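You operate a simulated robot arm through the tools that you are given. There is no shell and no other tool.

Carry out the task below with a simulated robot arm. There is one attempt and no reset: what you move stays moved.

JOB
Put things in order on the top of the packing table. At the end: the white lint tuft stands where the grey roller stood; the brown grease brush stands where the green cartridge stood; the grey roller from the top of the packing table is on the white plate; the green cartridge stands where the white lint tuft stood; whatever was shut is shut again. Leave all else as you found it, and nothing knocked over.

Only the result counts: the job must be done as asked and must still hold three seconds after the hand-in. Knocking over, shifting, dropping, spilling or breaking anything else fails it.

ROBOT AND FRAMES
A 7-joint arm with a two-finger gripper, fixed in place. Base frame: the origin is on the floor under the middle of its stand, x ahead of it, y to its left, z up; the work surface is at about z = 85. Readings come in cm, degrees, newtons and seconds.
With the tool pointing down near the work surface it reaches from about 34 to 72 cm from the base axis. Its first joint turns from -66.0 to 66.0 degrees. Payload 2.45 kg.
Tool frame: the origin (TCP) lies between the finger pads and is the grasp point; the fingertips stand 2.6 cm ahead of it; z points along the fingers, y is the line along which they close. The gripper opens to 9.6 cm; its body begins 6.9 cm behind the TCP.
Orientation is that of the tool frame in the base frame, as a unit quaternion [w, x, y, z]. With the fingers straight down and closing along the base's y, the tool's x points along the base's -x, its y along +y and its z along -z.

CONTROLS
- The arm moves only by the tool drive_tool. Its argument "targets" is one flat list of numbers, 7 for each row, row after row: the shift along the base's x, y, z in mm, then the turn, a rotation vector about the base's x, y, z in rad, then the closure in counts, from 0 (fully open) to 255 (shut). In form: [tx, ty, tz, wx, wy, wz, claw, tx, ty, tz, wx, wy, wz, claw, ...]. A call has 1 to 20 rows; each row shifts and turns the commanded pose from where the row before left it. Each row takes 0.2 s and may step no farther than 5 cm and 8.6 degrees from the row before; otherwise, or with a gripper value out of range, the whole call is refused. A pose out of reach is approached as far as the arm can. The call stops where the force on the tool passes 40 N (or 10 N more than at its start, if that is more) or the arm is blocked; 0.2 s more then pass. The fingers move at their own pace (about 5 cm/s each) and stop on an object; they squeeze with about 39 N. The grip force told is the motor's: it shows also when the fingers shut on nothing. Time passes only in rows, and 0.2 s behind the last, so rows that do not move let the fingers close. It gives the time, the measured TCP pose, the force on the tool (base axes), the opening and the grip force at its end, in the units of the frame above (readings bear some noise), with the torque about the TCP (base axes, N m) and any sound that the robot's microphone picked up.
- Cameras (640 x 400 px; columns grow to the right, rows downward): "scene" is fixed at [17.59, -41.01, 141.19]; the picture's right is [0.60, -0.80, 0.00], its down [-0.55, -0.42, -0.72] and it looks along [0.57, 0.43, -0.69] (base axes); focal length 309 px, centre (320, 200). "wrist" rides on the gripper at [8.2, 0.3, -9.8] in the tool frame; the picture's right is [-0.04, 1.00, 0.00], its down [-0.73, -0.03, -0.68] and it looks along [-0.68, -0.03, 0.73] (tool axes); focal length 256 px, centre (320, 200). There is no depth. A picture from a camera that has moved, and an enlarged one, comes with that camera's place and axes in the base frame and with its lens.
- snapshot(camera): a new picture of that camera. It takes no simulated time.
- enlarge(camera, box): a new picture of the part [left, top, right, bottom] of that camera's present view, enlarged. It takes no simulated time.
- finish_job(): hands the job in; it is judged then, once.

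Nothing tells you positions but the pictures and the camera data. Unless the task says otherwise, let go and move clear before handing in.

The tools are called as a command line: name --argument value ..., lists and objects as JSON in quotes. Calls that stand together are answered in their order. drive_tool: Moves the arm, as the interface text tells. Its arguments: {"type":"object","properties":{"targets":{"type":"array"}},"required":["targets"]} The other tools are called the same way: snapshot (camera) takes a picture; enlarge (camera, box) takes an enlarged picture of a part of a camera's view; finish_job () hands the job in.

At the start:

```text
t: 0.0
tcp_pos: [44.63, 9.87, 108.41]
orientation: [0.0, 0.0, 1.0, -0.001]
wrist_force: [-1.1, 0.6, 0.1]
moment: [0.0, -0.02, 0.03]
gripper_width: 9.6
grasp_force: 0.0
```

scene: 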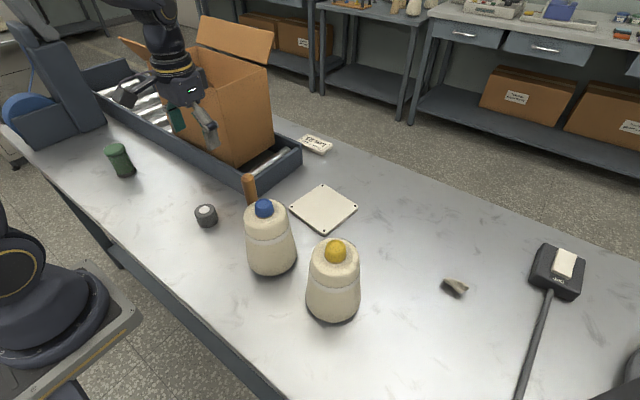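
wrist: 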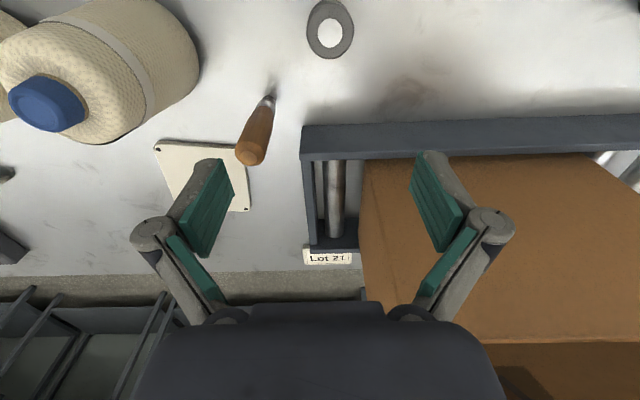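

I see a table with a green cartridge, a grey roller, a brown-handled brush, a white plate, two yarn cones, and a small tuft-like thing at the right. I'll look closer before moving anything.

enlarge --camera "scene" --box '[80, 120, 240, 220]'

enlarge --camera "scene" --box '[180, 120, 380, 245]'

enlarge --camera "scene" --box '[400, 220, 600, 345]'

enlarge --camera "scene" --box '[220, 180, 400, 340]'

enlarge --camera "wrist" --box '[140, 0, 380, 150]'

```text
4.00 times, centred on (160, 170) of scene
camera zoom: at [17.59, -41.01, 141.19], right [0.6, -0.8, 0.0], down [-0.55, -0.42, -0.72], along [0.57, 0.43, -0.69], focal length 1235 px, centre (960, 320)
```

zoom: 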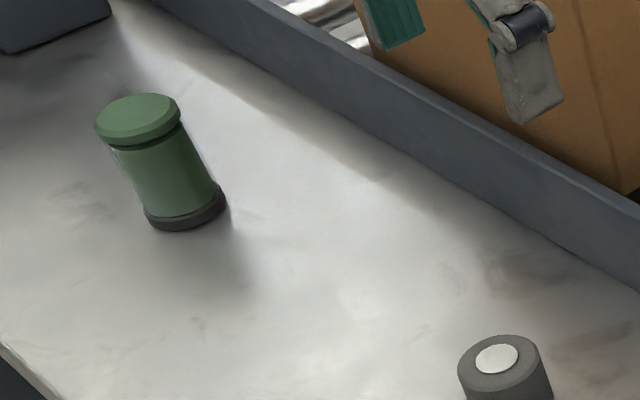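

```text
3.20 times, centred on (280, 182) of scene
camera zoom: at [17.59, -41.01, 141.19], right [0.6, -0.8, 0.0], down [-0.55, -0.42, -0.72], along [0.57, 0.43, -0.69], focal length 988 px, centre (448, 256)
```

zoom: 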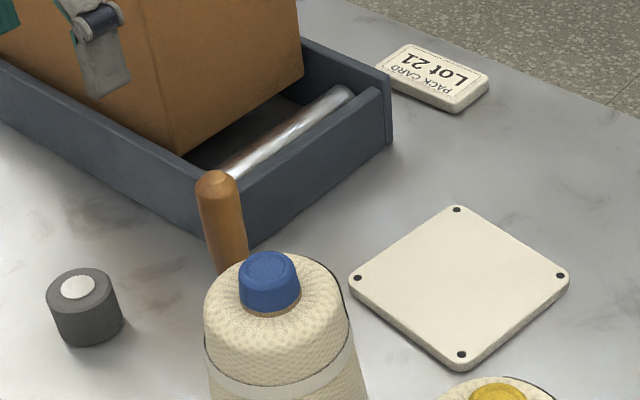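

```text
3.20 times, centred on (500, 282) of scene
camera zoom: at [17.59, -41.01, 141.19], right [0.6, -0.8, 0.0], down [-0.55, -0.42, -0.72], along [0.57, 0.43, -0.69], focal length 988 px, centre (-256, -64)
```

zoom: 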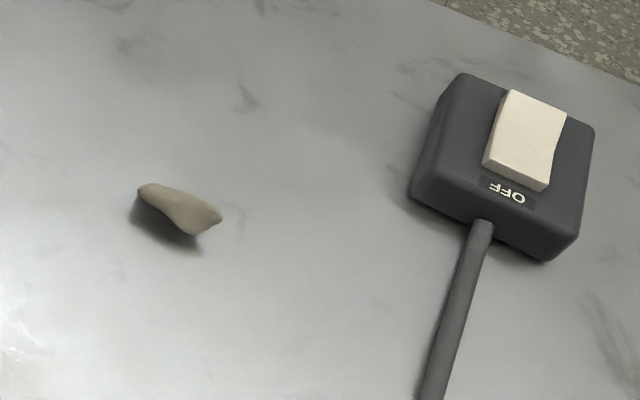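

```text
2.50 times, centred on (310, 260) of scene
camera zoom: at [17.59, -41.01, 141.19], right [0.6, -0.8, 0.0], down [-0.55, -0.42, -0.72], along [0.57, 0.43, -0.69], focal length 772 px, centre (345, 50)
```

zoom: 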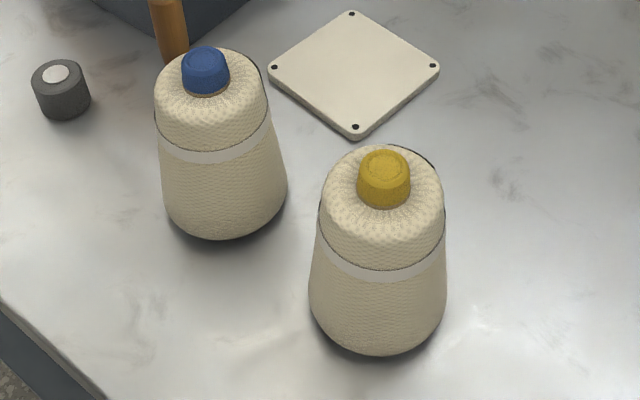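

```text
2.67 times, centred on (260, 75) of wrist
camera zoom: at [36.44, 10.27, 118.27], right [0.04, 1.0, 0.0], down [0.73, -0.03, 0.68], along [0.68, -0.03, -0.73], focal length 683 px, centre (480, 533)
```

zoom: 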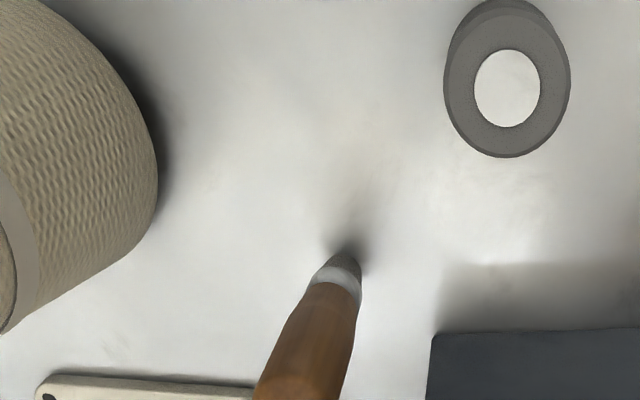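

The grey roller stands near (41.3, 11.0), the brush is upright near (49.4, 3.1), the cartridge is near (39.3, 45.1), and the plate centre is near (61.9, -8.6). The tuft is near (60, -43). I'll start with the roller by moving above it and checking with the wrist camera.

drive_tool --targets '[-11, 4, -20, 0, 0, 0, 0, -11, 4, -25, 0, 0, 0, 0, -11, 3, -25, 0, 0, 0, 0, 0, 0, 0, 0, 0, 0, 0]'

snapshot --camera "wrist"

snapshot --camera "scene"

```text
t: 1.0
tcp_pos: [41.38, 10.9, 101.38]
orientation: [0.0, 0.0, 1.0, 0.001]
wrist_force: [-0.6, 0.4, -0.1]
moment: [-0.02, -0.03, 0.01]
gripper_width: 9.6
grasp_force: 0.0
```

```text
taken
camera wrist: at [33.08, 11.35, 111.25], right [0.04, 1.0, 0.0], down [0.73, -0.03, 0.68], along [0.68, -0.03, -0.73], focal length 256 px, centre (320, 200)
```

wrist: 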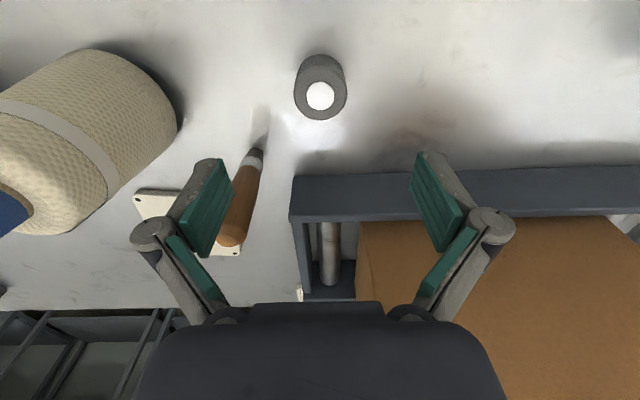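

```text
taken
```

scene: 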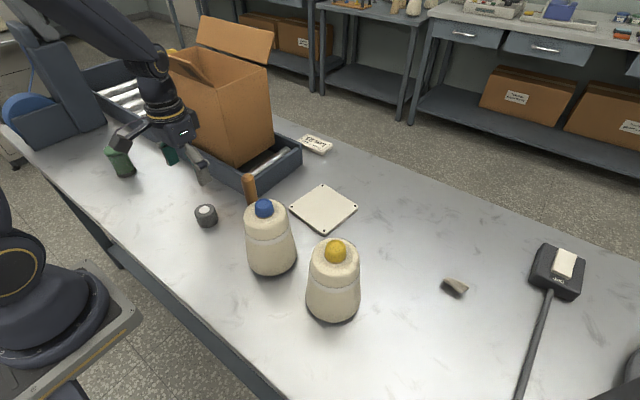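

The wrist view confirms the roller at about (41.5, 10.95), with its top near z = 89. Next I descend and grip it.

drive_tool --targets '[1, 0, -30, 0, 0, 0, 0, 0, 0, -30, 0, 0, 0, 0, 0, 0, -30, 0, 0, 0, 0, 0, 0, -25, 0, 0, 0, 0, 0, 0, -15, 0, 0, 0, 0, 0, 0, 0, 0, 0, 0, 0]'

snapshot --camera "wrist"

enlarge --camera "scene" --box '[120, 100, 320, 225]'

```text
t: 2.4
tcp_pos: [41.44, 11.1, 88.4]
orientation: [0.0, 0.0, 1.0, -0.001]
wrist_force: [0.9, 0.7, -0.5]
moment: [0.02, -0.02, -0.04]
gripper_width: 9.61
grasp_force: 0.1
```

```text
taken
camera wrist: at [33.2, 11.44, 98.22], right [0.04, 1.0, 0.0], down [0.73, -0.03, 0.68], along [0.68, -0.03, -0.73], focal length 256 px, centre (320, 200)
```

wrist: 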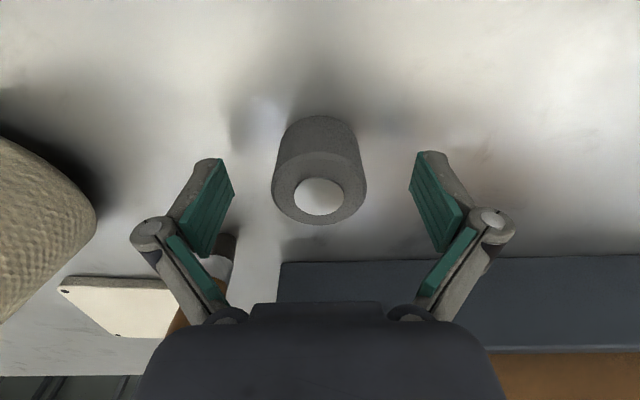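

```text
3.20 times, centred on (220, 162) of scene
camera zoom: at [17.59, -41.01, 141.19], right [0.6, -0.8, 0.0], down [-0.55, -0.42, -0.72], along [0.57, 0.43, -0.69], focal length 988 px, centre (640, 320)
```

zoom: 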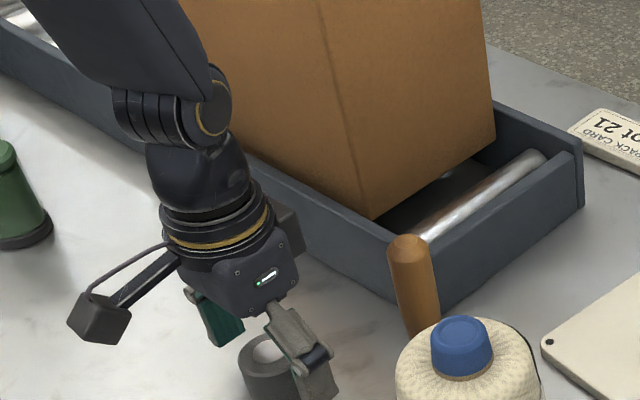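

The fingers straddle the roller evenly, so I close on it and lift a little.

drive_tool --targets '[0, 0, 0, 0, 0, 0, 255, 0, 0, 0, 0, 0, 0, 255, 0, 0, 0, 0, 0, 0, 255, 0, 0, 0, 0, 0, 0, 255, 0, 0, 0, 0, 0, 0, 255]'

snapshot --camera "wrist"

```text
t: 3.6
tcp_pos: [41.37, 11.08, 88.57]
orientation: [0.0, -0.001, 1.0, 0.0]
wrist_force: [-0.1, -2.9, 5.8]
moment: [-0.1, 0.01, -0.02]
gripper_width: 4.6
grasp_force: 38.3
```

```text
taken
camera wrist: at [33.2, 11.42, 98.26], right [0.04, 1.0, 0.0], down [0.73, -0.03, 0.68], along [0.68, -0.03, -0.73], focal length 256 px, centre (320, 200)
```

wrist: 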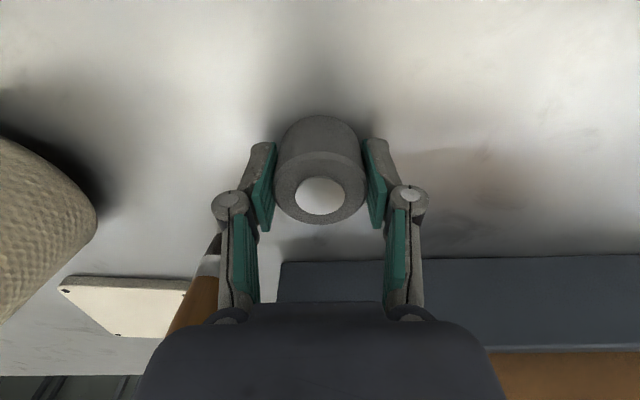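

The roller is gripped at 4.6 cm width. I lift it high enough to clear the brush and carry it over the plate.

drive_tool --targets '[0, 0, 25, 0, 0, 0, 255, 0, 0, 40, 0, 0, 0, 255, 0, 0, 50, 0, 0, 0, 255, 0, 0, 50, 0, 0, 0, 255, 0, 0, 45, 0, 0, 0, 255, 15, -15, 10, 0, 0, 0, 255, 25, -24, 0, 0, 0, 0, 255, 30, -30, 0, 0, 0, 0, 255, 35, -35, 0, 0, 0, 0, 255, 35, -34, 0, 0, 0, 0, 255, 30, -28, 0, 0, 0, 0, 255, 20, -18, 0, 0, 0, 0, 255, 15, -12, 0, 0, 0, 0, 255, 0, 0, 0, 0, 0, 0, 255]'

snapshot --camera "wrist"

snapshot --camera "scene"

```text
t: 6.6
tcp_pos: [61.97, -8.63, 110.51]
orientation: [0.001, 0.0, 1.0, 0.0]
wrist_force: [0.3, 0.4, -0.4]
moment: [-0.03, -0.01, -0.03]
gripper_width: 4.57
grasp_force: 39.2
```

```text
taken
camera wrist: at [53.81, -8.32, 120.28], right [0.04, 1.0, 0.0], down [0.73, -0.03, 0.68], along [0.68, -0.03, -0.73], focal length 256 px, centre (320, 200)
```

wrist: 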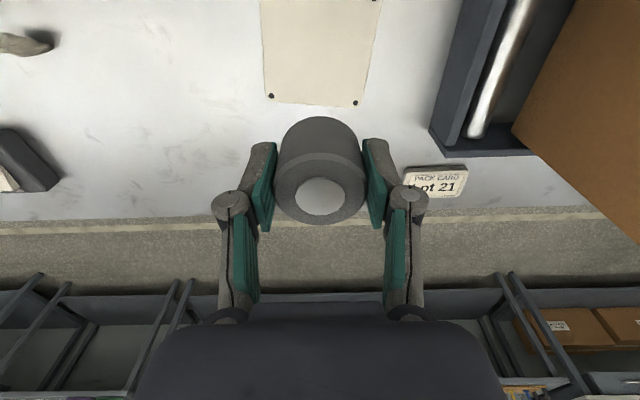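

```text
taken
```

scene: 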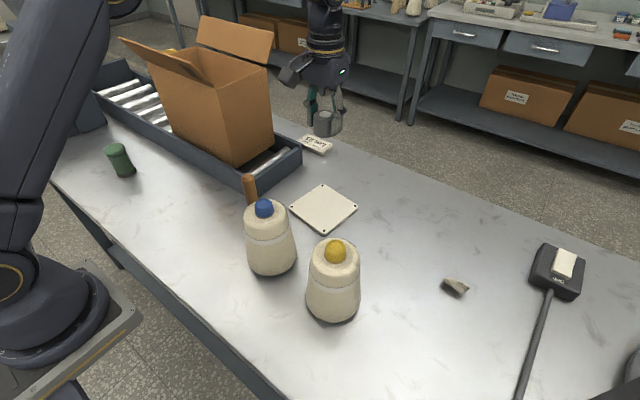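

The roller is over the plate centre at about (62.2, -8.5). I lower it to just above the plate surface.

drive_tool --targets '[1, 1, -40, 0, 0, 0, 255, 0, 0, -45, 0, 0, 0, 255, 0, 0, -45, 0, 0, 0, 255, 0, 0, -40, 0, 0, 0, 255, 0, 0, -20, 0, 0, 0, 255, 0, 0, 0, 0, 0, 0, 255]'

snapshot --camera "wrist"

enlarge --camera "scene" --box '[240, 130, 400, 230]'

```text
t: 8.0
tcp_pos: [62.02, -8.48, 91.4]
orientation: [0.0, 0.0, 1.0, 0.0]
wrist_force: [0.4, -0.2, 0.3]
moment: [0.01, 0.0, -0.01]
gripper_width: 4.6
grasp_force: 39.5
```

```text
taken
camera wrist: at [53.88, -8.16, 101.24], right [0.04, 1.0, 0.0], down [0.73, -0.03, 0.68], along [0.68, -0.03, -0.73], focal length 256 px, centre (320, 200)
```

wrist: 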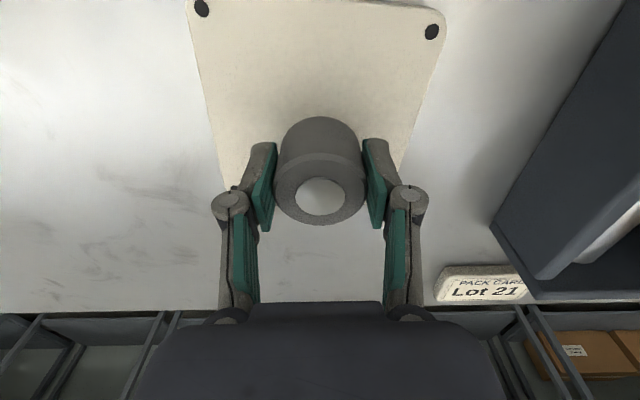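

```text
4.00 times, centred on (320, 180) of scene
camera zoom: at [17.6, -41.01, 141.19], right [0.6, -0.8, 0.0], down [-0.55, -0.42, -0.72], along [0.57, 0.43, -0.69], focal length 1235 px, centre (320, 280)
```

zoom: 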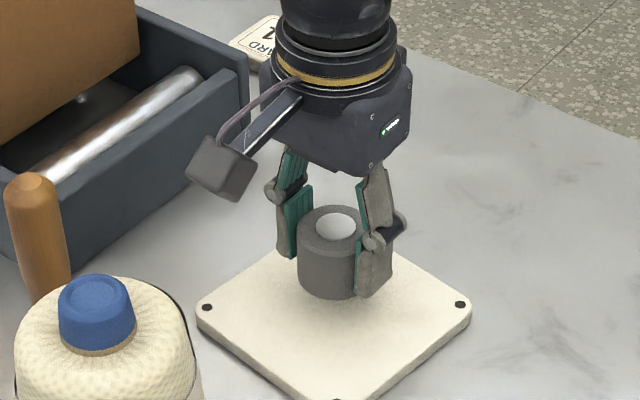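

drive_tool --targets '[0, 0, -8, 0, 0, 0, 255, 0, 0, -4, 0, 0, 0, 255, 0, 0, 0, 0, 0, 0, 255]'

enlarge --camera "scene" --box '[280, 150, 360, 200]'

```text
t: 8.8
tcp_pos: [62.06, -8.56, 90.28]
orientation: [0.001, 0.0, 1.0, 0.0]
wrist_force: [-0.2, 0.3, -0.6]
moment: [0.01, 0.01, 0.0]
gripper_width: 4.57
grasp_force: 39.3
```

```text
8.00 times, centred on (320, 175) of scene
camera zoom: at [17.6, -41.01, 141.19], right [0.6, -0.8, 0.0], down [-0.55, -0.42, -0.72], along [0.57, 0.43, -0.69], focal length 2469 px, centre (320, 400)
```

zoom: 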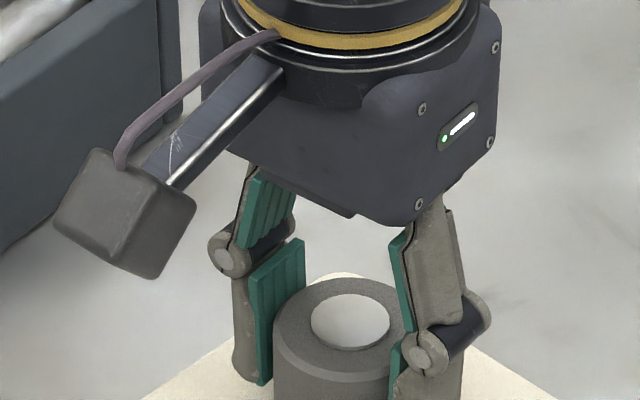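

drive_tool --targets '[0, 0, -2, 0, 0, 0, 255, 0, 0, -2, 0, 0, 0, 255, 0, 0, 0, 0, 0, 0, 255]'

enlarge --camera "scene" --box '[280, 175, 360, 225]'

```text
t: 9.6
tcp_pos: [62.03, -8.48, 89.95]
orientation: [0.0, -0.001, 1.0, 0.0]
wrist_force: [0.2, 0.4, -0.8]
moment: [0.03, 0.0, -0.03]
gripper_width: 4.56
grasp_force: 38.7
```

```text
8.00 times, centred on (320, 200) of scene
camera zoom: at [17.6, -41.01, 141.19], right [0.6, -0.8, 0.0], down [-0.55, -0.42, -0.72], along [0.57, 0.43, -0.69], focal length 2469 px, centre (320, 200)
```

zoom: 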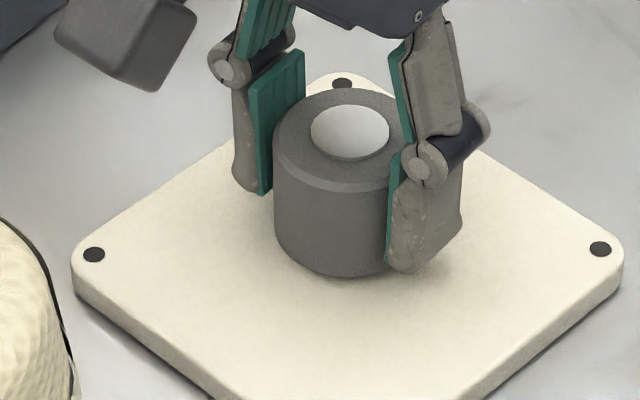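

drive_tool --targets '[0, 0, -2, 0, 0, 0, 255, 0, 0, -2, 0, 0, 0, 255, 0, 0, 0, 0, 0, 0, 255]'

enlarge --camera "scene" --box '[280, 175, 360, 225]'

```text
t: 10.4
tcp_pos: [62.04, -8.44, 89.68]
orientation: [0.001, 0.0, 1.0, 0.0]
wrist_force: [-7.9, 1.0, 21.2]
moment: [0.04, 0.3, 0.03]
gripper_width: 4.58
grasp_force: 39.1
```

```text
8.00 times, centred on (320, 200) of scene
camera zoom: at [17.53, -41.0, 141.2], right [0.6, -0.8, 0.0], down [-0.55, -0.42, -0.72], along [0.57, 0.43, -0.69], focal length 2469 px, centre (320, 200)
```

zoom: 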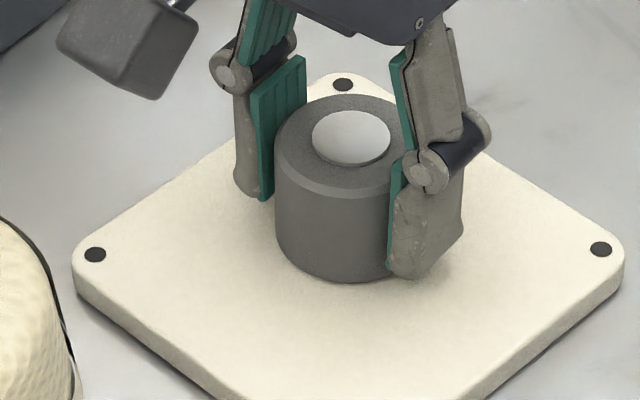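

The roller touched the plate with a light push. I ease off, open the fingers, and rise.

drive_tool --targets '[0, 0, 2, 0, 0, 0, 255, 0, 0, 0, 0, 0, 0, 110, 0, 0, 0, 0, 0, 0, 60, 0, 0, 0, 0, 0, 0, 0, 0, 0, 0, 0, 0, 0, 0, 0, 0, 10, 0, 0, 0, 0, 0, 0, 30, 0, 0, 0, 0, 0, 0, 50, 0, 0, 0, 0, 0, 0, 50, 0, 0, 0, 0, 0, 0, 50, 0, 0, 0, 0]'

snapshot --camera "scene"

enlarge --camera "scene" --box '[220, 150, 380, 250]'

snapshot --camera "wrist"

```text
t: 12.6
tcp_pos: [61.97, -8.43, 108.88]
orientation: [0.0, 0.0, 1.0, 0.0]
wrist_force: [-0.2, 0.0, -0.3]
moment: [-0.02, 0.04, -0.04]
gripper_width: 9.6
grasp_force: 0.0
```

```text
taken
```

scene: 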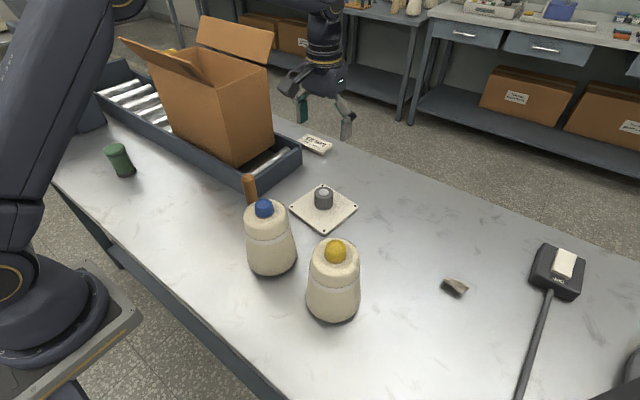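

```text
4.00 times, centred on (300, 200) of scene
camera zoom: at [17.59, -41.01, 141.19], right [0.6, -0.8, 0.0], down [-0.55, -0.42, -0.72], along [0.57, 0.43, -0.69], focal length 1235 px, centre (400, 200)
```

zoom: 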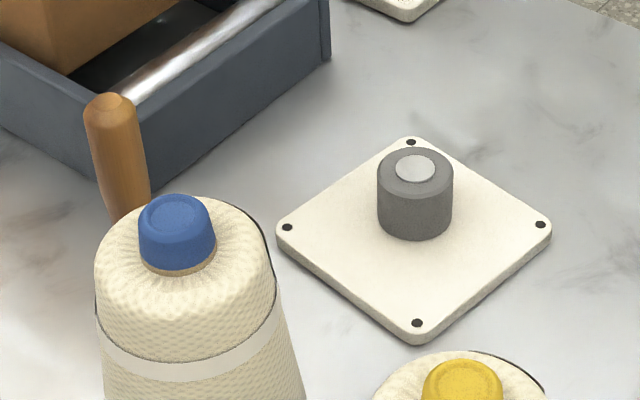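

```text
taken
camera wrist: at [53.77, -8.06, 118.59], right [0.04, 1.0, 0.0], down [0.73, -0.03, 0.68], along [0.68, -0.03, -0.73], focal length 256 px, centre (320, 200)
```

wrist: 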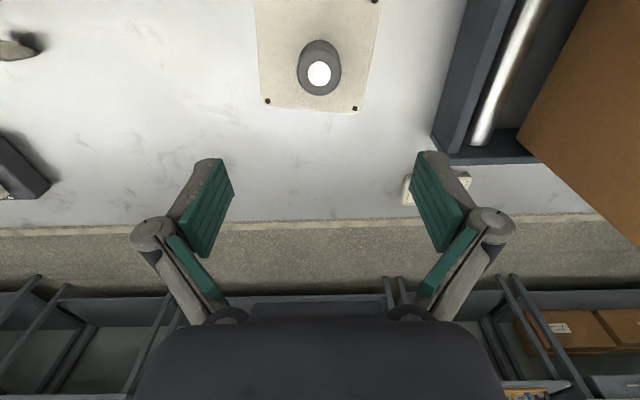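

The roller now sits squarely on the plate. Next I move toward the tuft, turning the wrist so the fingers will close across its short side, and look at it from above.

drive_tool --targets '[-2, -15, 0, 0, 0, -0.129, 0, -4, -30, 0, 0, 0, -0.129, 0, -4, -32, 0, 0, 0, -0.129, 0, -4, -32, 0, 0, 0, -0.129, 0, -4, -32, 0, 0, 0, -0.129, 0, -4, -32, 0, 0, 0, -0.129, 0, -4, -32, 0, 0, 0, -0.129, 0, -4, -32, 0, 0, 0, -0.129, 0, -4, -30, 0, 0, 0, -0.129, 0, -2, -29, 0, 0, 0, -0.129, 0, 0, 0, 0, 0, 0, 0, 0]'

snapshot --camera "wrist"

snapshot --camera "scene"

```text
t: 15.0
tcp_pos: [57.64, -37.16, 108.42]
orientation: [-0.001, 0.602, 0.799, 0.001]
wrist_force: [0.1, -0.4, -0.9]
moment: [0.04, 0.03, 0.02]
gripper_width: 9.62
grasp_force: 0.1
out of reach, approached as far as the arm can: row 10
```

```text
taken
camera wrist: at [55.69, -29.2, 118.19], right [0.97, 0.24, 0.0], down [0.17, -0.71, 0.68], along [0.16, -0.66, -0.73], focal length 256 px, centre (320, 200)
```

wrist: 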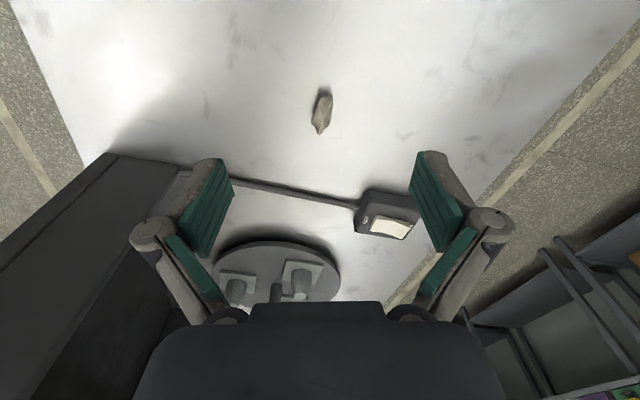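

```text
taken
```

scene: 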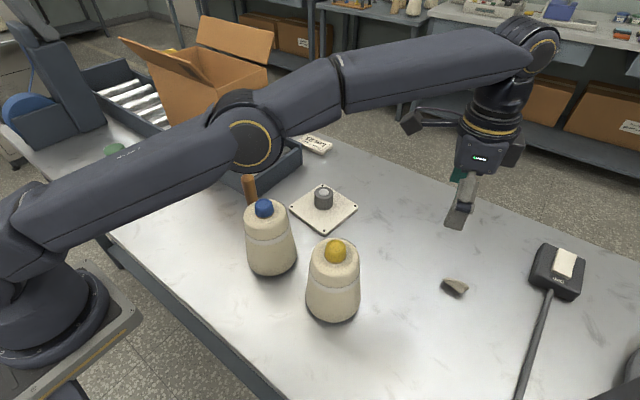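

enlarge --camera "wrist" --box '[270, 70, 370, 150]'

enlarge --camera "scene" --box '[430, 262, 480, 307]'

enlarge --camera "wrist" --box '[100, 150, 440, 310]'

```text
5.00 times, centred on (320, 110) of wrist
camera zoom: at [55.69, -29.2, 118.19], right [0.97, 0.24, 0.0], down [0.17, -0.71, 0.68], along [0.16, -0.66, -0.73], focal length 1280 px, centre (320, 650)
```

zoom: 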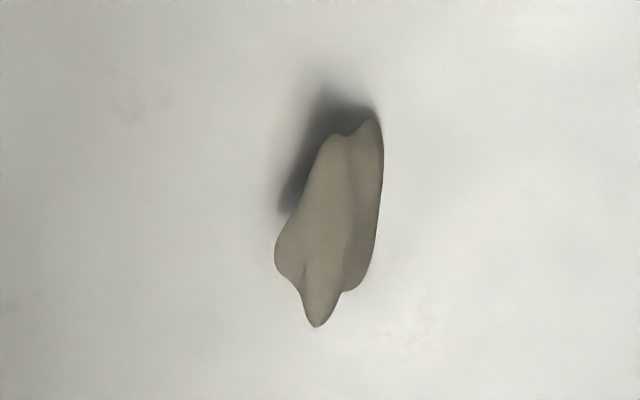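

```text
8.89 times, centred on (455, 284) of scene
camera zoom: at [17.59, -41.01, 141.19], right [0.6, -0.8, 0.0], down [-0.55, -0.42, -0.72], along [0.57, 0.43, -0.69], focal length 2744 px, centre (-880, -551)
```

zoom: 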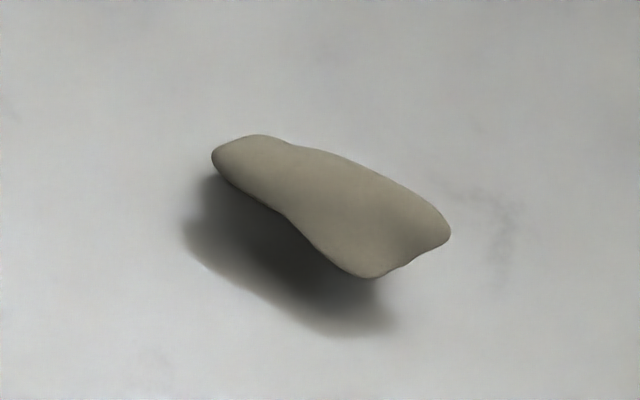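

```text
1.88 times, centred on (270, 230) of wrist
camera zoom: at [55.69, -29.2, 118.19], right [0.97, 0.24, 0.0], down [0.17, -0.71, 0.68], along [0.16, -0.66, -0.73], focal length 482 px, centre (414, 144)
```

zoom: 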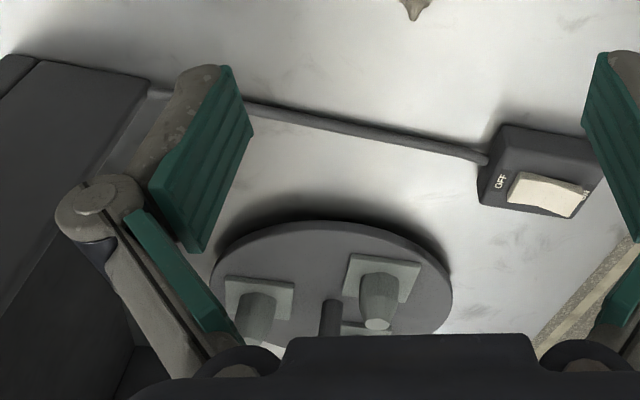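

The tuft is a low, irregular lump centred near (59.2, -42.9), up to about z = 88, with its long side along the camera's vertical. It sits at the edge of reach, so I tilt the tool outward about its closing axis and go lower.

drive_tool --targets '[0, 0, -30, -0.125, -0.036, 0, 0, 0, 0, -30, -0.125, -0.036, 0, 0, 3, -10, -20, 0, 0, 0, 0, 0, 0, 0, 0, 0, 0, 0]'

snapshot --camera "wrist"

snapshot --camera "scene"

```text
t: 16.0
tcp_pos: [58.04, -38.11, 100.42]
orientation: [0.104, 0.596, 0.792, -0.079]
wrist_force: [0.8, -0.5, 0.2]
moment: [-0.01, -0.01, 0.05]
gripper_width: 9.62
grasp_force: 0.1
```

```text
taken
camera wrist: at [55.38, -28.01, 107.81], right [0.97, 0.24, 0.01], down [0.12, -0.52, 0.85], along [0.21, -0.82, -0.53], focal length 256 px, centre (320, 200)
```

wrist: 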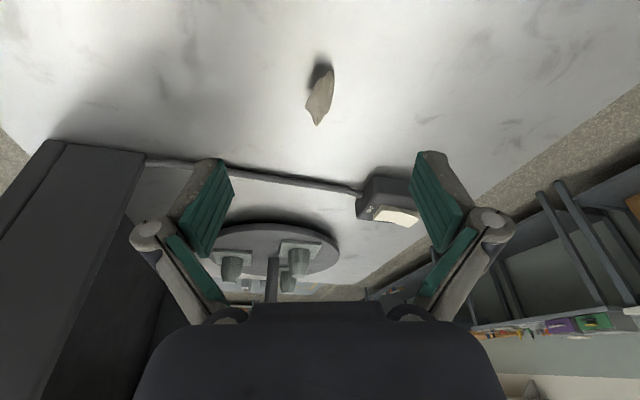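

```text
taken
```

scene: 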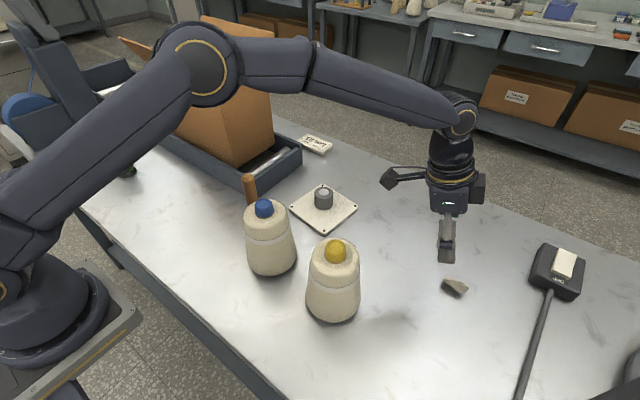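

drive_tool --targets '[6, -24, -40, 0, 0, 0, 0, 6, -24, -35, 0, 0, 0, 0, 0, 0, -25, 0, 0, 0, 0, 0, 0, -13, 0, 0, 0, 0, 0, 0, 0, 0, 0, 0, 0]'

snapshot --camera "wrist"

enlarge --camera "scene" --box '[400, 220, 520, 320]'

```text
t: 17.2
tcp_pos: [59.33, -43.02, 89.07]
orientation: [0.104, 0.595, 0.793, -0.079]
wrist_force: [0.1, 0.6, 0.1]
moment: [0.01, -0.01, 0.01]
gripper_width: 9.61
grasp_force: 0.1
```

```text
taken
camera wrist: at [56.69, -32.78, 96.53], right [0.97, 0.24, 0.01], down [0.12, -0.52, 0.84], along [0.21, -0.82, -0.53], focal length 256 px, centre (320, 200)
```

wrist: 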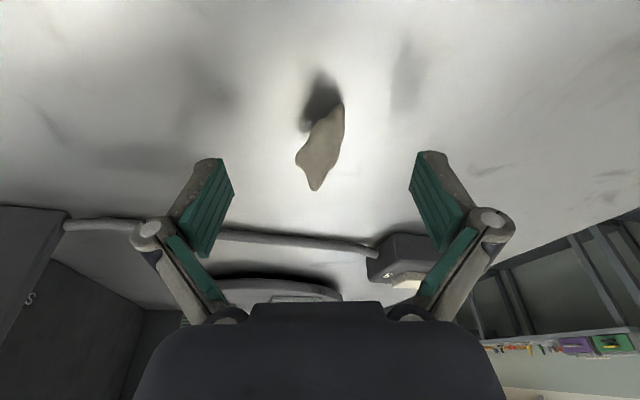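

```text
4.00 times, centred on (460, 270) of scene
camera zoom: at [17.59, -41.01, 141.19], right [0.6, -0.8, 0.0], down [-0.55, -0.42, -0.72], along [0.57, 0.43, -0.69], focal length 1235 px, centre (-240, -80)
```

zoom: 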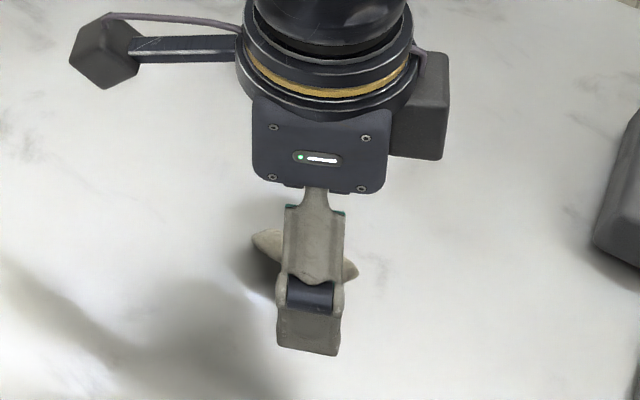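

drive_tool --targets '[0, 3, -6, 0, 0, 0, 0, 0, 0, 0, 0, 0, 0, 80, 0, 0, 0, 0, 0, 0, 140, 0, 0, 0, 0, 0, 0, 200, 0, 0, 0, 0, 0, 0, 255, 0, 0, 0, 0, 0, 0, 255, 0, 0, 0, 0, 0, 0, 255, 0, 0, 0, 0, 0, 0, 255]'

snapshot --camera "wrist"

enlarge --camera "scene" --box '[400, 220, 520, 320]'

```text
t: 19.0
tcp_pos: [59.34, -42.57, 88.67]
orientation: [0.104, 0.596, 0.792, -0.078]
wrist_force: [0.4, 0.2, 0.7]
moment: [-0.05, -0.04, -0.02]
gripper_width: 2.1
grasp_force: 39.1
```

```text
taken
camera wrist: at [56.68, -32.46, 95.96], right [0.97, 0.24, 0.01], down [0.12, -0.52, 0.84], along [0.21, -0.82, -0.53], focal length 256 px, centre (320, 200)
```

wrist: 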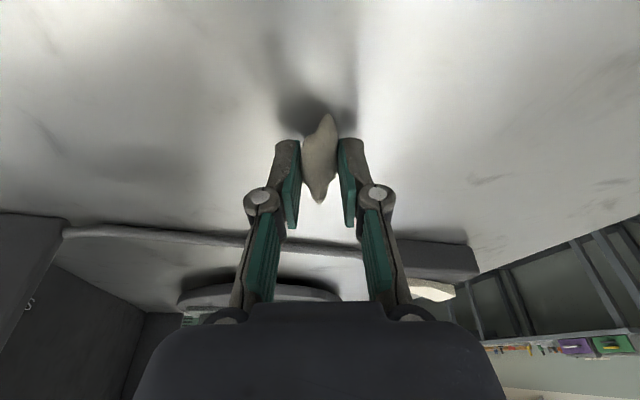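

```text
4.00 times, centred on (460, 270) of scene
camera zoom: at [17.59, -41.01, 141.19], right [0.6, -0.8, 0.0], down [-0.55, -0.42, -0.72], along [0.57, 0.43, -0.69], focal length 1235 px, centre (-240, -80)
```

zoom: 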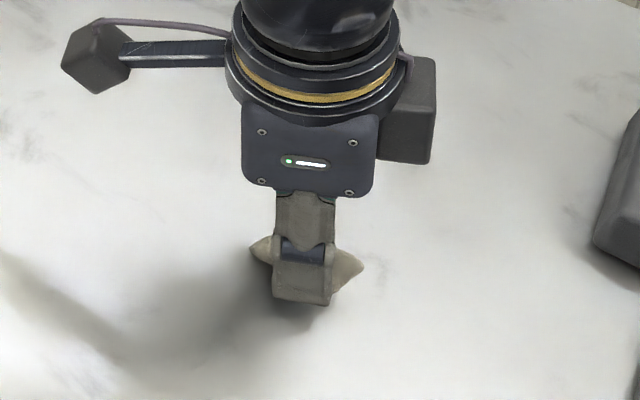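

The tuft is gripped at 2.1 cm width. I lift it, retract inward above everything, and carry it to the roller's old place, turning back to the earlier heading.

drive_tool --targets '[0, 0, 20, 0, 0, 0, 255, 0, 0, 40, 0, 0, 0, 255, -5, 20, 35, 0, 0, 0, 255, -5, 30, 35, 0, 0, 0.12, 255, -6, 30, 35, 0, 0, 0.12, 255, -8, 35, 30, 0, 0, 0.12, 255, -10, 35, 30, 0, 0, 0.12, 255, -10, 40, 15, 0, 0, 0.12, 255, 0, 0, 0, 0, 0, 0, 255]'

snapshot --camera "wrist"

snapshot --camera "scene"

```text
t: 21.0
tcp_pos: [54.97, -23.7, 112.62]
orientation: [0.122, 0.334, 0.934, -0.043]
wrist_force: [-0.2, -0.5, 0.1]
moment: [0.0, 0.02, 0.0]
gripper_width: 2.03
grasp_force: 38.8
```

```text
taken
camera wrist: at [47.1, -16.74, 120.01], right [0.66, 0.75, 0.01], down [0.39, -0.36, 0.84], along [0.64, -0.56, -0.54], focal length 256 px, centre (320, 200)
```

wrist: 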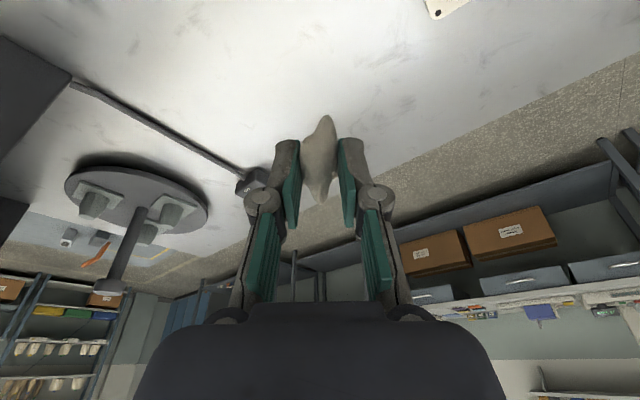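

```text
taken
```

scene: 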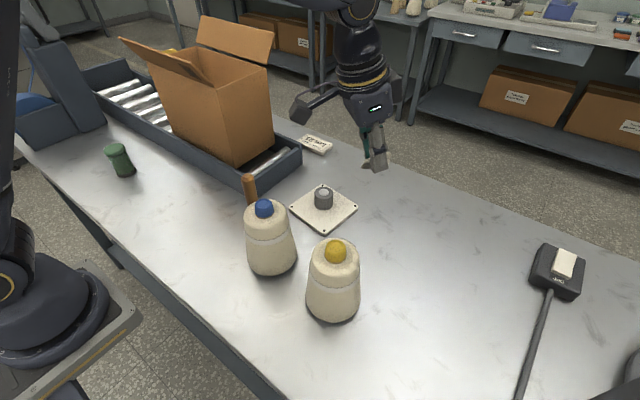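

drive_tool --targets '[-12, 42, 0, 0, 0, 0.115, 255, -18, 46, 0, 0, 0, 0.115, 255, -20, 46, 0, 0, 0, 0.115, 255, -20, 46, 0, 0, 0, 0.115, 255, -20, 46, 0, 0, 0, 0.115, 255, -20, 46, 0, 0, 0, 0.115, 255, -15, 43, 0, 0, 0, 0, 255, -10, 32, 0, 0, 0, 0, 255, 0, 0, 0, 0, 0, 0, 255]'

snapshot --camera "wrist"

snapshot --camera "scene"

```text
refused: row 3 steps farther than a row can; nothing moved
```

```text
taken
camera wrist: at [47.1, -16.74, 120.01], right [0.66, 0.75, 0.01], down [0.39, -0.36, 0.84], along [0.64, -0.56, -0.54], focal length 256 px, centre (320, 200)
```

wrist: 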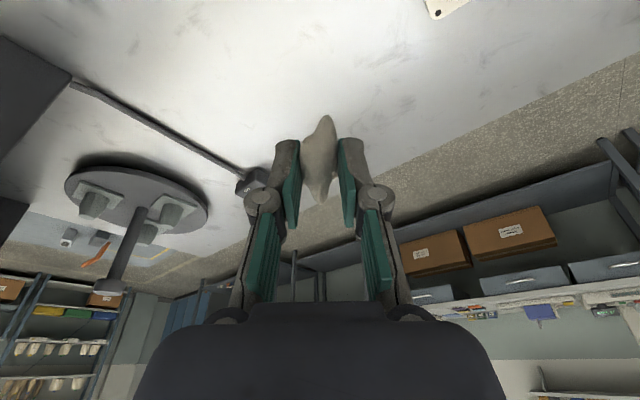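

```text
taken
```

scene: 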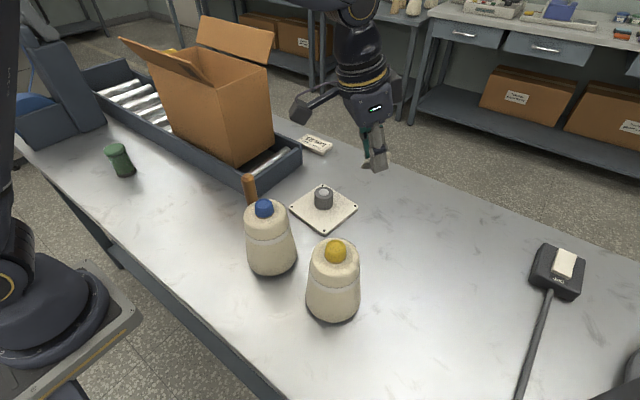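

That call was refused because two steps were slightly too long; nothing moved. I send the same path with shorter steps.

drive_tool --targets '[-12, 36, 0, 0, 0, 0.115, 255, -16, 40, 0, 0, 0, 0.115, 255, -17, 42, 0, 0, 0, 0.115, 255, -17, 42, 0, 0, 0, 0.115, 255, -17, 42, 0, 0, 0, 0.115, 255, -17, 42, 0, 0, 0, 0.115, 255, -16, 41, 0, 0, 0, 0, 255, -13, 36, 0, 0, 0, 0, 255, -10, 26, 0, 0, 0, 0, 255, 0, 0, 0, 0, 0, 0, 255]'

snapshot --camera "wrist"

snapshot --camera "scene"

```text
t: 23.2
tcp_pos: [41.2, 11.08, 112.67]
orientation: [0.13, 0.0, 0.992, 0.0]
wrist_force: [0.4, 0.5, 0.6]
moment: [0.03, -0.02, -0.03]
gripper_width: 2.04
grasp_force: 38.6
```

```text
taken
camera wrist: at [30.8, 11.49, 119.95], right [0.04, 1.0, 0.01], down [0.53, -0.03, 0.84], along [0.84, -0.03, -0.54], focal length 256 px, centre (320, 200)
```

wrist: 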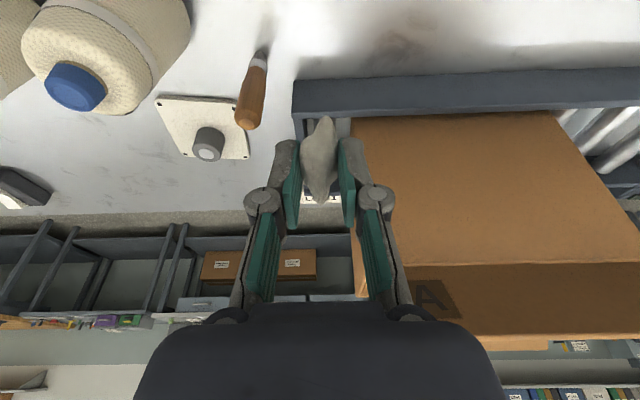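

```text
taken
```

scene: 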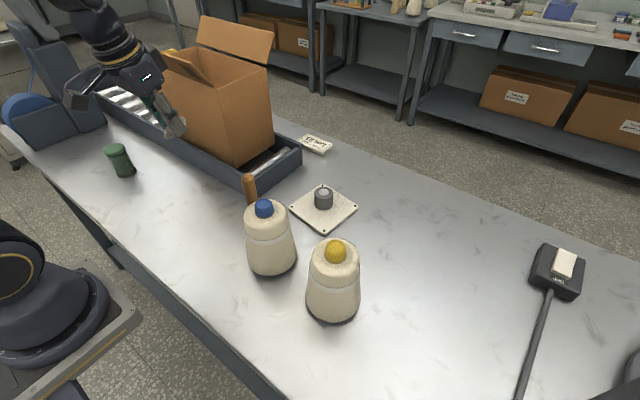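

drive_tool --targets '[2, 0, -35, 0, 0, 0, 255, 0, 0, -45, 0, 0, 0, 255, 0, 0, -45, 0, 0, 0, 255, 0, 0, -45, 0, 0, 0, 255, 0, 0, -35, 0, 0, 0, 255, 0, 0, -20, 0, 0, 0, 255, 0, 0, 0, 0, 0, 0, 255]'

snapshot --camera "wrist"

enlarge --camera "scene" --box '[140, 150, 300, 250]'

```text
t: 24.8
tcp_pos: [41.56, 11.07, 90.08]
orientation: [0.13, -0.001, 0.992, 0.0]
wrist_force: [0.0, -0.2, -0.7]
moment: [0.0, 0.03, -0.01]
gripper_width: 2.04
grasp_force: 39.0
```

```text
taken
camera wrist: at [31.13, 11.44, 97.4], right [0.04, 1.0, 0.01], down [0.53, -0.03, 0.84], along [0.84, -0.03, -0.53], focal length 256 px, centre (320, 200)
```

wrist: 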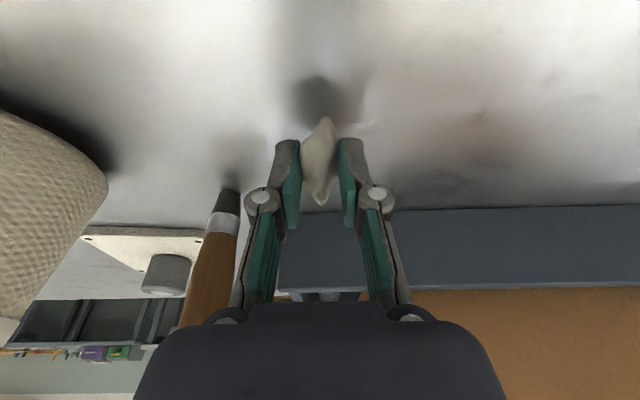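

```text
4.00 times, centred on (220, 200) of scene
camera zoom: at [17.6, -41.01, 141.19], right [0.6, -0.8, 0.0], down [-0.55, -0.42, -0.72], along [0.57, 0.43, -0.69], focal length 1235 px, centre (720, 200)
```

zoom: 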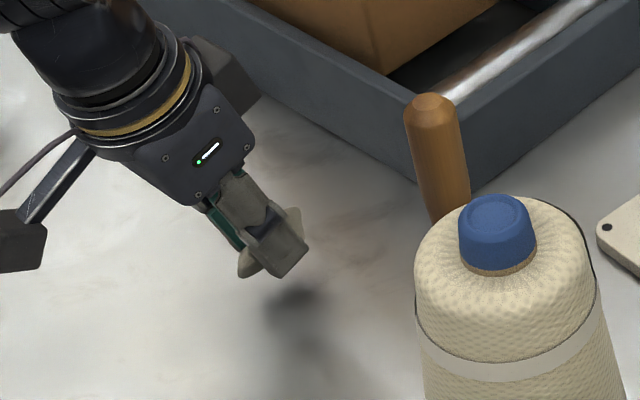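

drive_tool --targets '[0, 0, -7, 0, 0, 0, 255, 0, 0, -4, 0, 0, 0, 255, 0, 0, -2, 0, 0, 0, 255, 0, 0, 0, 0, 0, 0, 255]'

snapshot --camera "wrist"

enlarge --camera "scene" --box '[160, 175, 240, 225]'

```text
t: 25.8
tcp_pos: [41.55, 11.12, 88.78]
orientation: [0.13, 0.0, 0.992, 0.0]
wrist_force: [0.1, 0.3, -0.6]
moment: [0.0, 0.0, 0.0]
gripper_width: 2.05
grasp_force: 39.2
```

```text
taken
camera wrist: at [31.13, 11.44, 96.14], right [0.04, 1.0, 0.01], down [0.53, -0.03, 0.84], along [0.84, -0.03, -0.54], focal length 256 px, centre (320, 200)
```

wrist: 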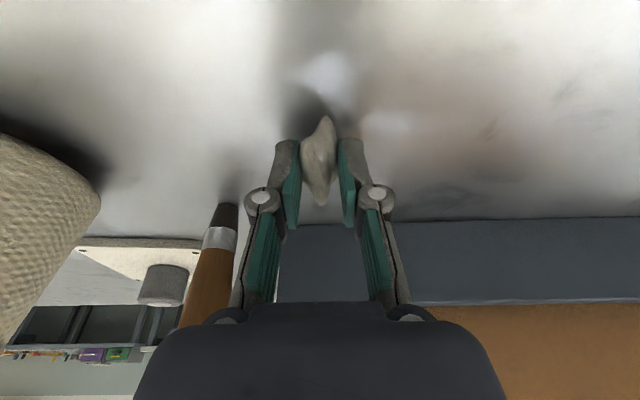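

```text
8.00 times, centred on (200, 200) of scene
camera zoom: at [17.59, -41.01, 141.19], right [0.6, -0.8, 0.0], down [-0.55, -0.42, -0.72], along [0.57, 0.43, -0.69], focal length 2469 px, centre (1280, 200)
```

zoom: 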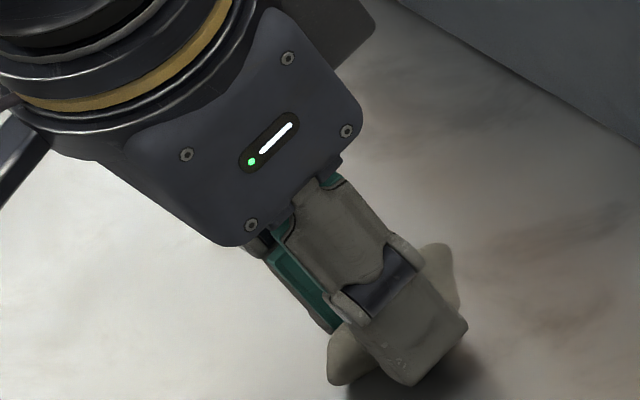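

drive_tool --targets '[0, 0, -2, 0, 0, 0, 255, 0, 0, -1, 0, 0, 0, 255, 0, 0, 0, 0, 0, 0, 255]'

enlarge --camera "wrist" --box '[260, 90, 380, 220]'

```text
t: 26.6
tcp_pos: [41.64, 11.11, 88.4]
orientation: [0.131, 0.0, 0.991, 0.0]
wrist_force: [-0.8, -0.5, 9.1]
moment: [0.07, -0.01, -0.01]
gripper_width: 2.04
grasp_force: 39.3
```

```text
3.08 times, centred on (320, 155) of wrist
camera zoom: at [31.13, 11.46, 95.86], right [0.04, 1.0, 0.01], down [0.53, -0.03, 0.85], along [0.84, -0.03, -0.53], focal length 788 px, centre (320, 338)
```

zoom: 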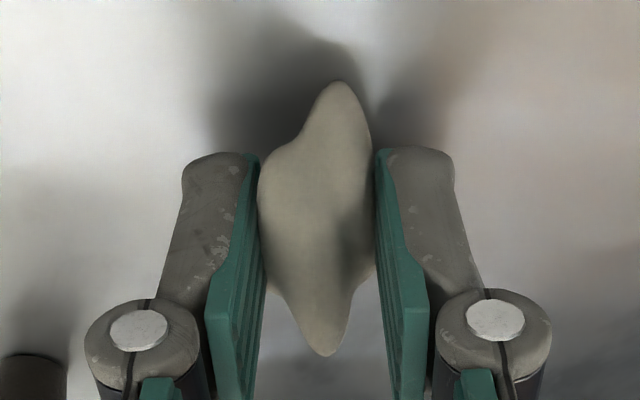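

drive_tool --targets '[0, 0, 0, 0, 0, 0, 180, 0, 0, 0, 0, 0, 0, 140, 0, 0, 0, 0, 0, 0, 80, 0, 0, 0, 0, 0, 0, 0, 0, 0, 0, 0, 0, 0, 0, 0, 0, 10, 0, 0, 0, 0, 0, 0, 30, 0, 0, 0, 0, 0, 0, 50, 0, 0, 0, 0, 0, 0, 50, 0, 0, 0, 0, 0, 0, 0, 0, 0, 0, 0]'

snapshot --camera "wrist"

enlarge --camera "scene" --box '[140, 150, 300, 250]'

```text
t: 28.8
tcp_pos: [41.59, 10.98, 102.65]
orientation: [0.129, -0.001, 0.992, 0.0]
wrist_force: [-0.1, -0.1, 0.4]
moment: [0.0, 0.0, -0.01]
gripper_width: 9.6
grasp_force: 0.0
```

```text
taken
camera wrist: at [31.13, 11.41, 109.99], right [0.04, 1.0, 0.01], down [0.53, -0.03, 0.84], along [0.84, -0.03, -0.54], focal length 256 px, centre (320, 200)
```

wrist: 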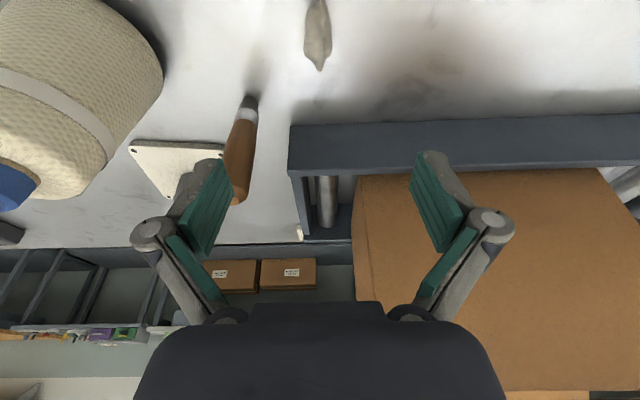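

```text
4.00 times, centred on (220, 200) of scene
camera zoom: at [17.59, -41.01, 141.19], right [0.6, -0.8, 0.0], down [-0.55, -0.42, -0.72], along [0.57, 0.43, -0.69], focal length 1235 px, centre (720, 200)
```

zoom: 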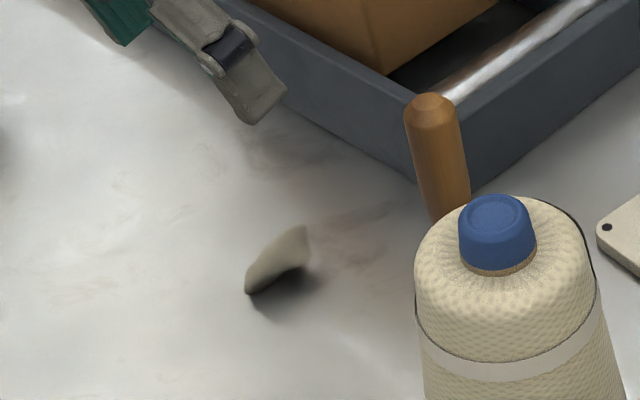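

The tuft now rests at the roller's old spot. Next is the cartridge at the left; I check the box flaps and the space near it first.

enlarge --camera "scene" --box '[60, 0, 300, 150]'

snapshot --camera "scene"

```text
2.67 times, centred on (180, 75) of scene
camera zoom: at [17.59, -41.01, 141.19], right [0.6, -0.8, 0.0], down [-0.55, -0.42, -0.72], along [0.57, 0.43, -0.69], focal length 823 px, centre (693, 533)
```

zoom: 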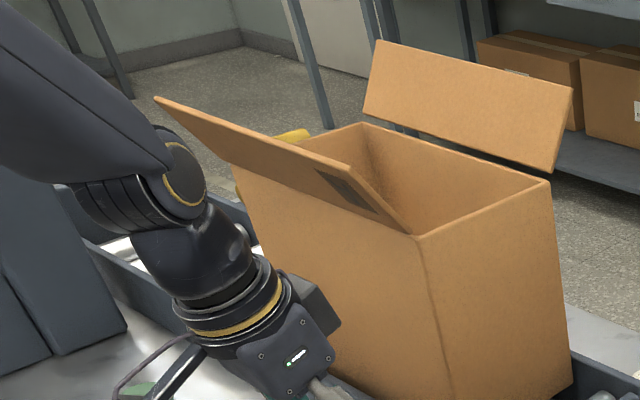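

```text
taken
```

scene: 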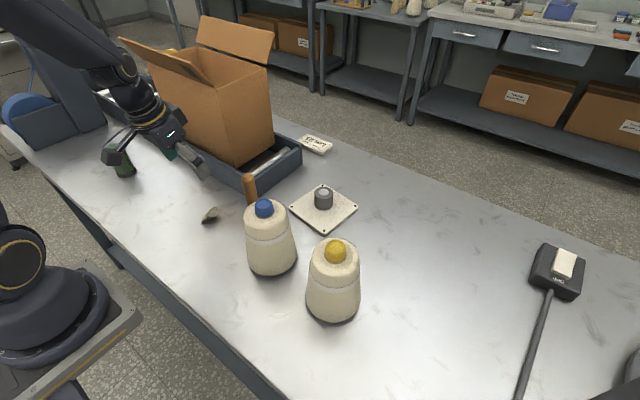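

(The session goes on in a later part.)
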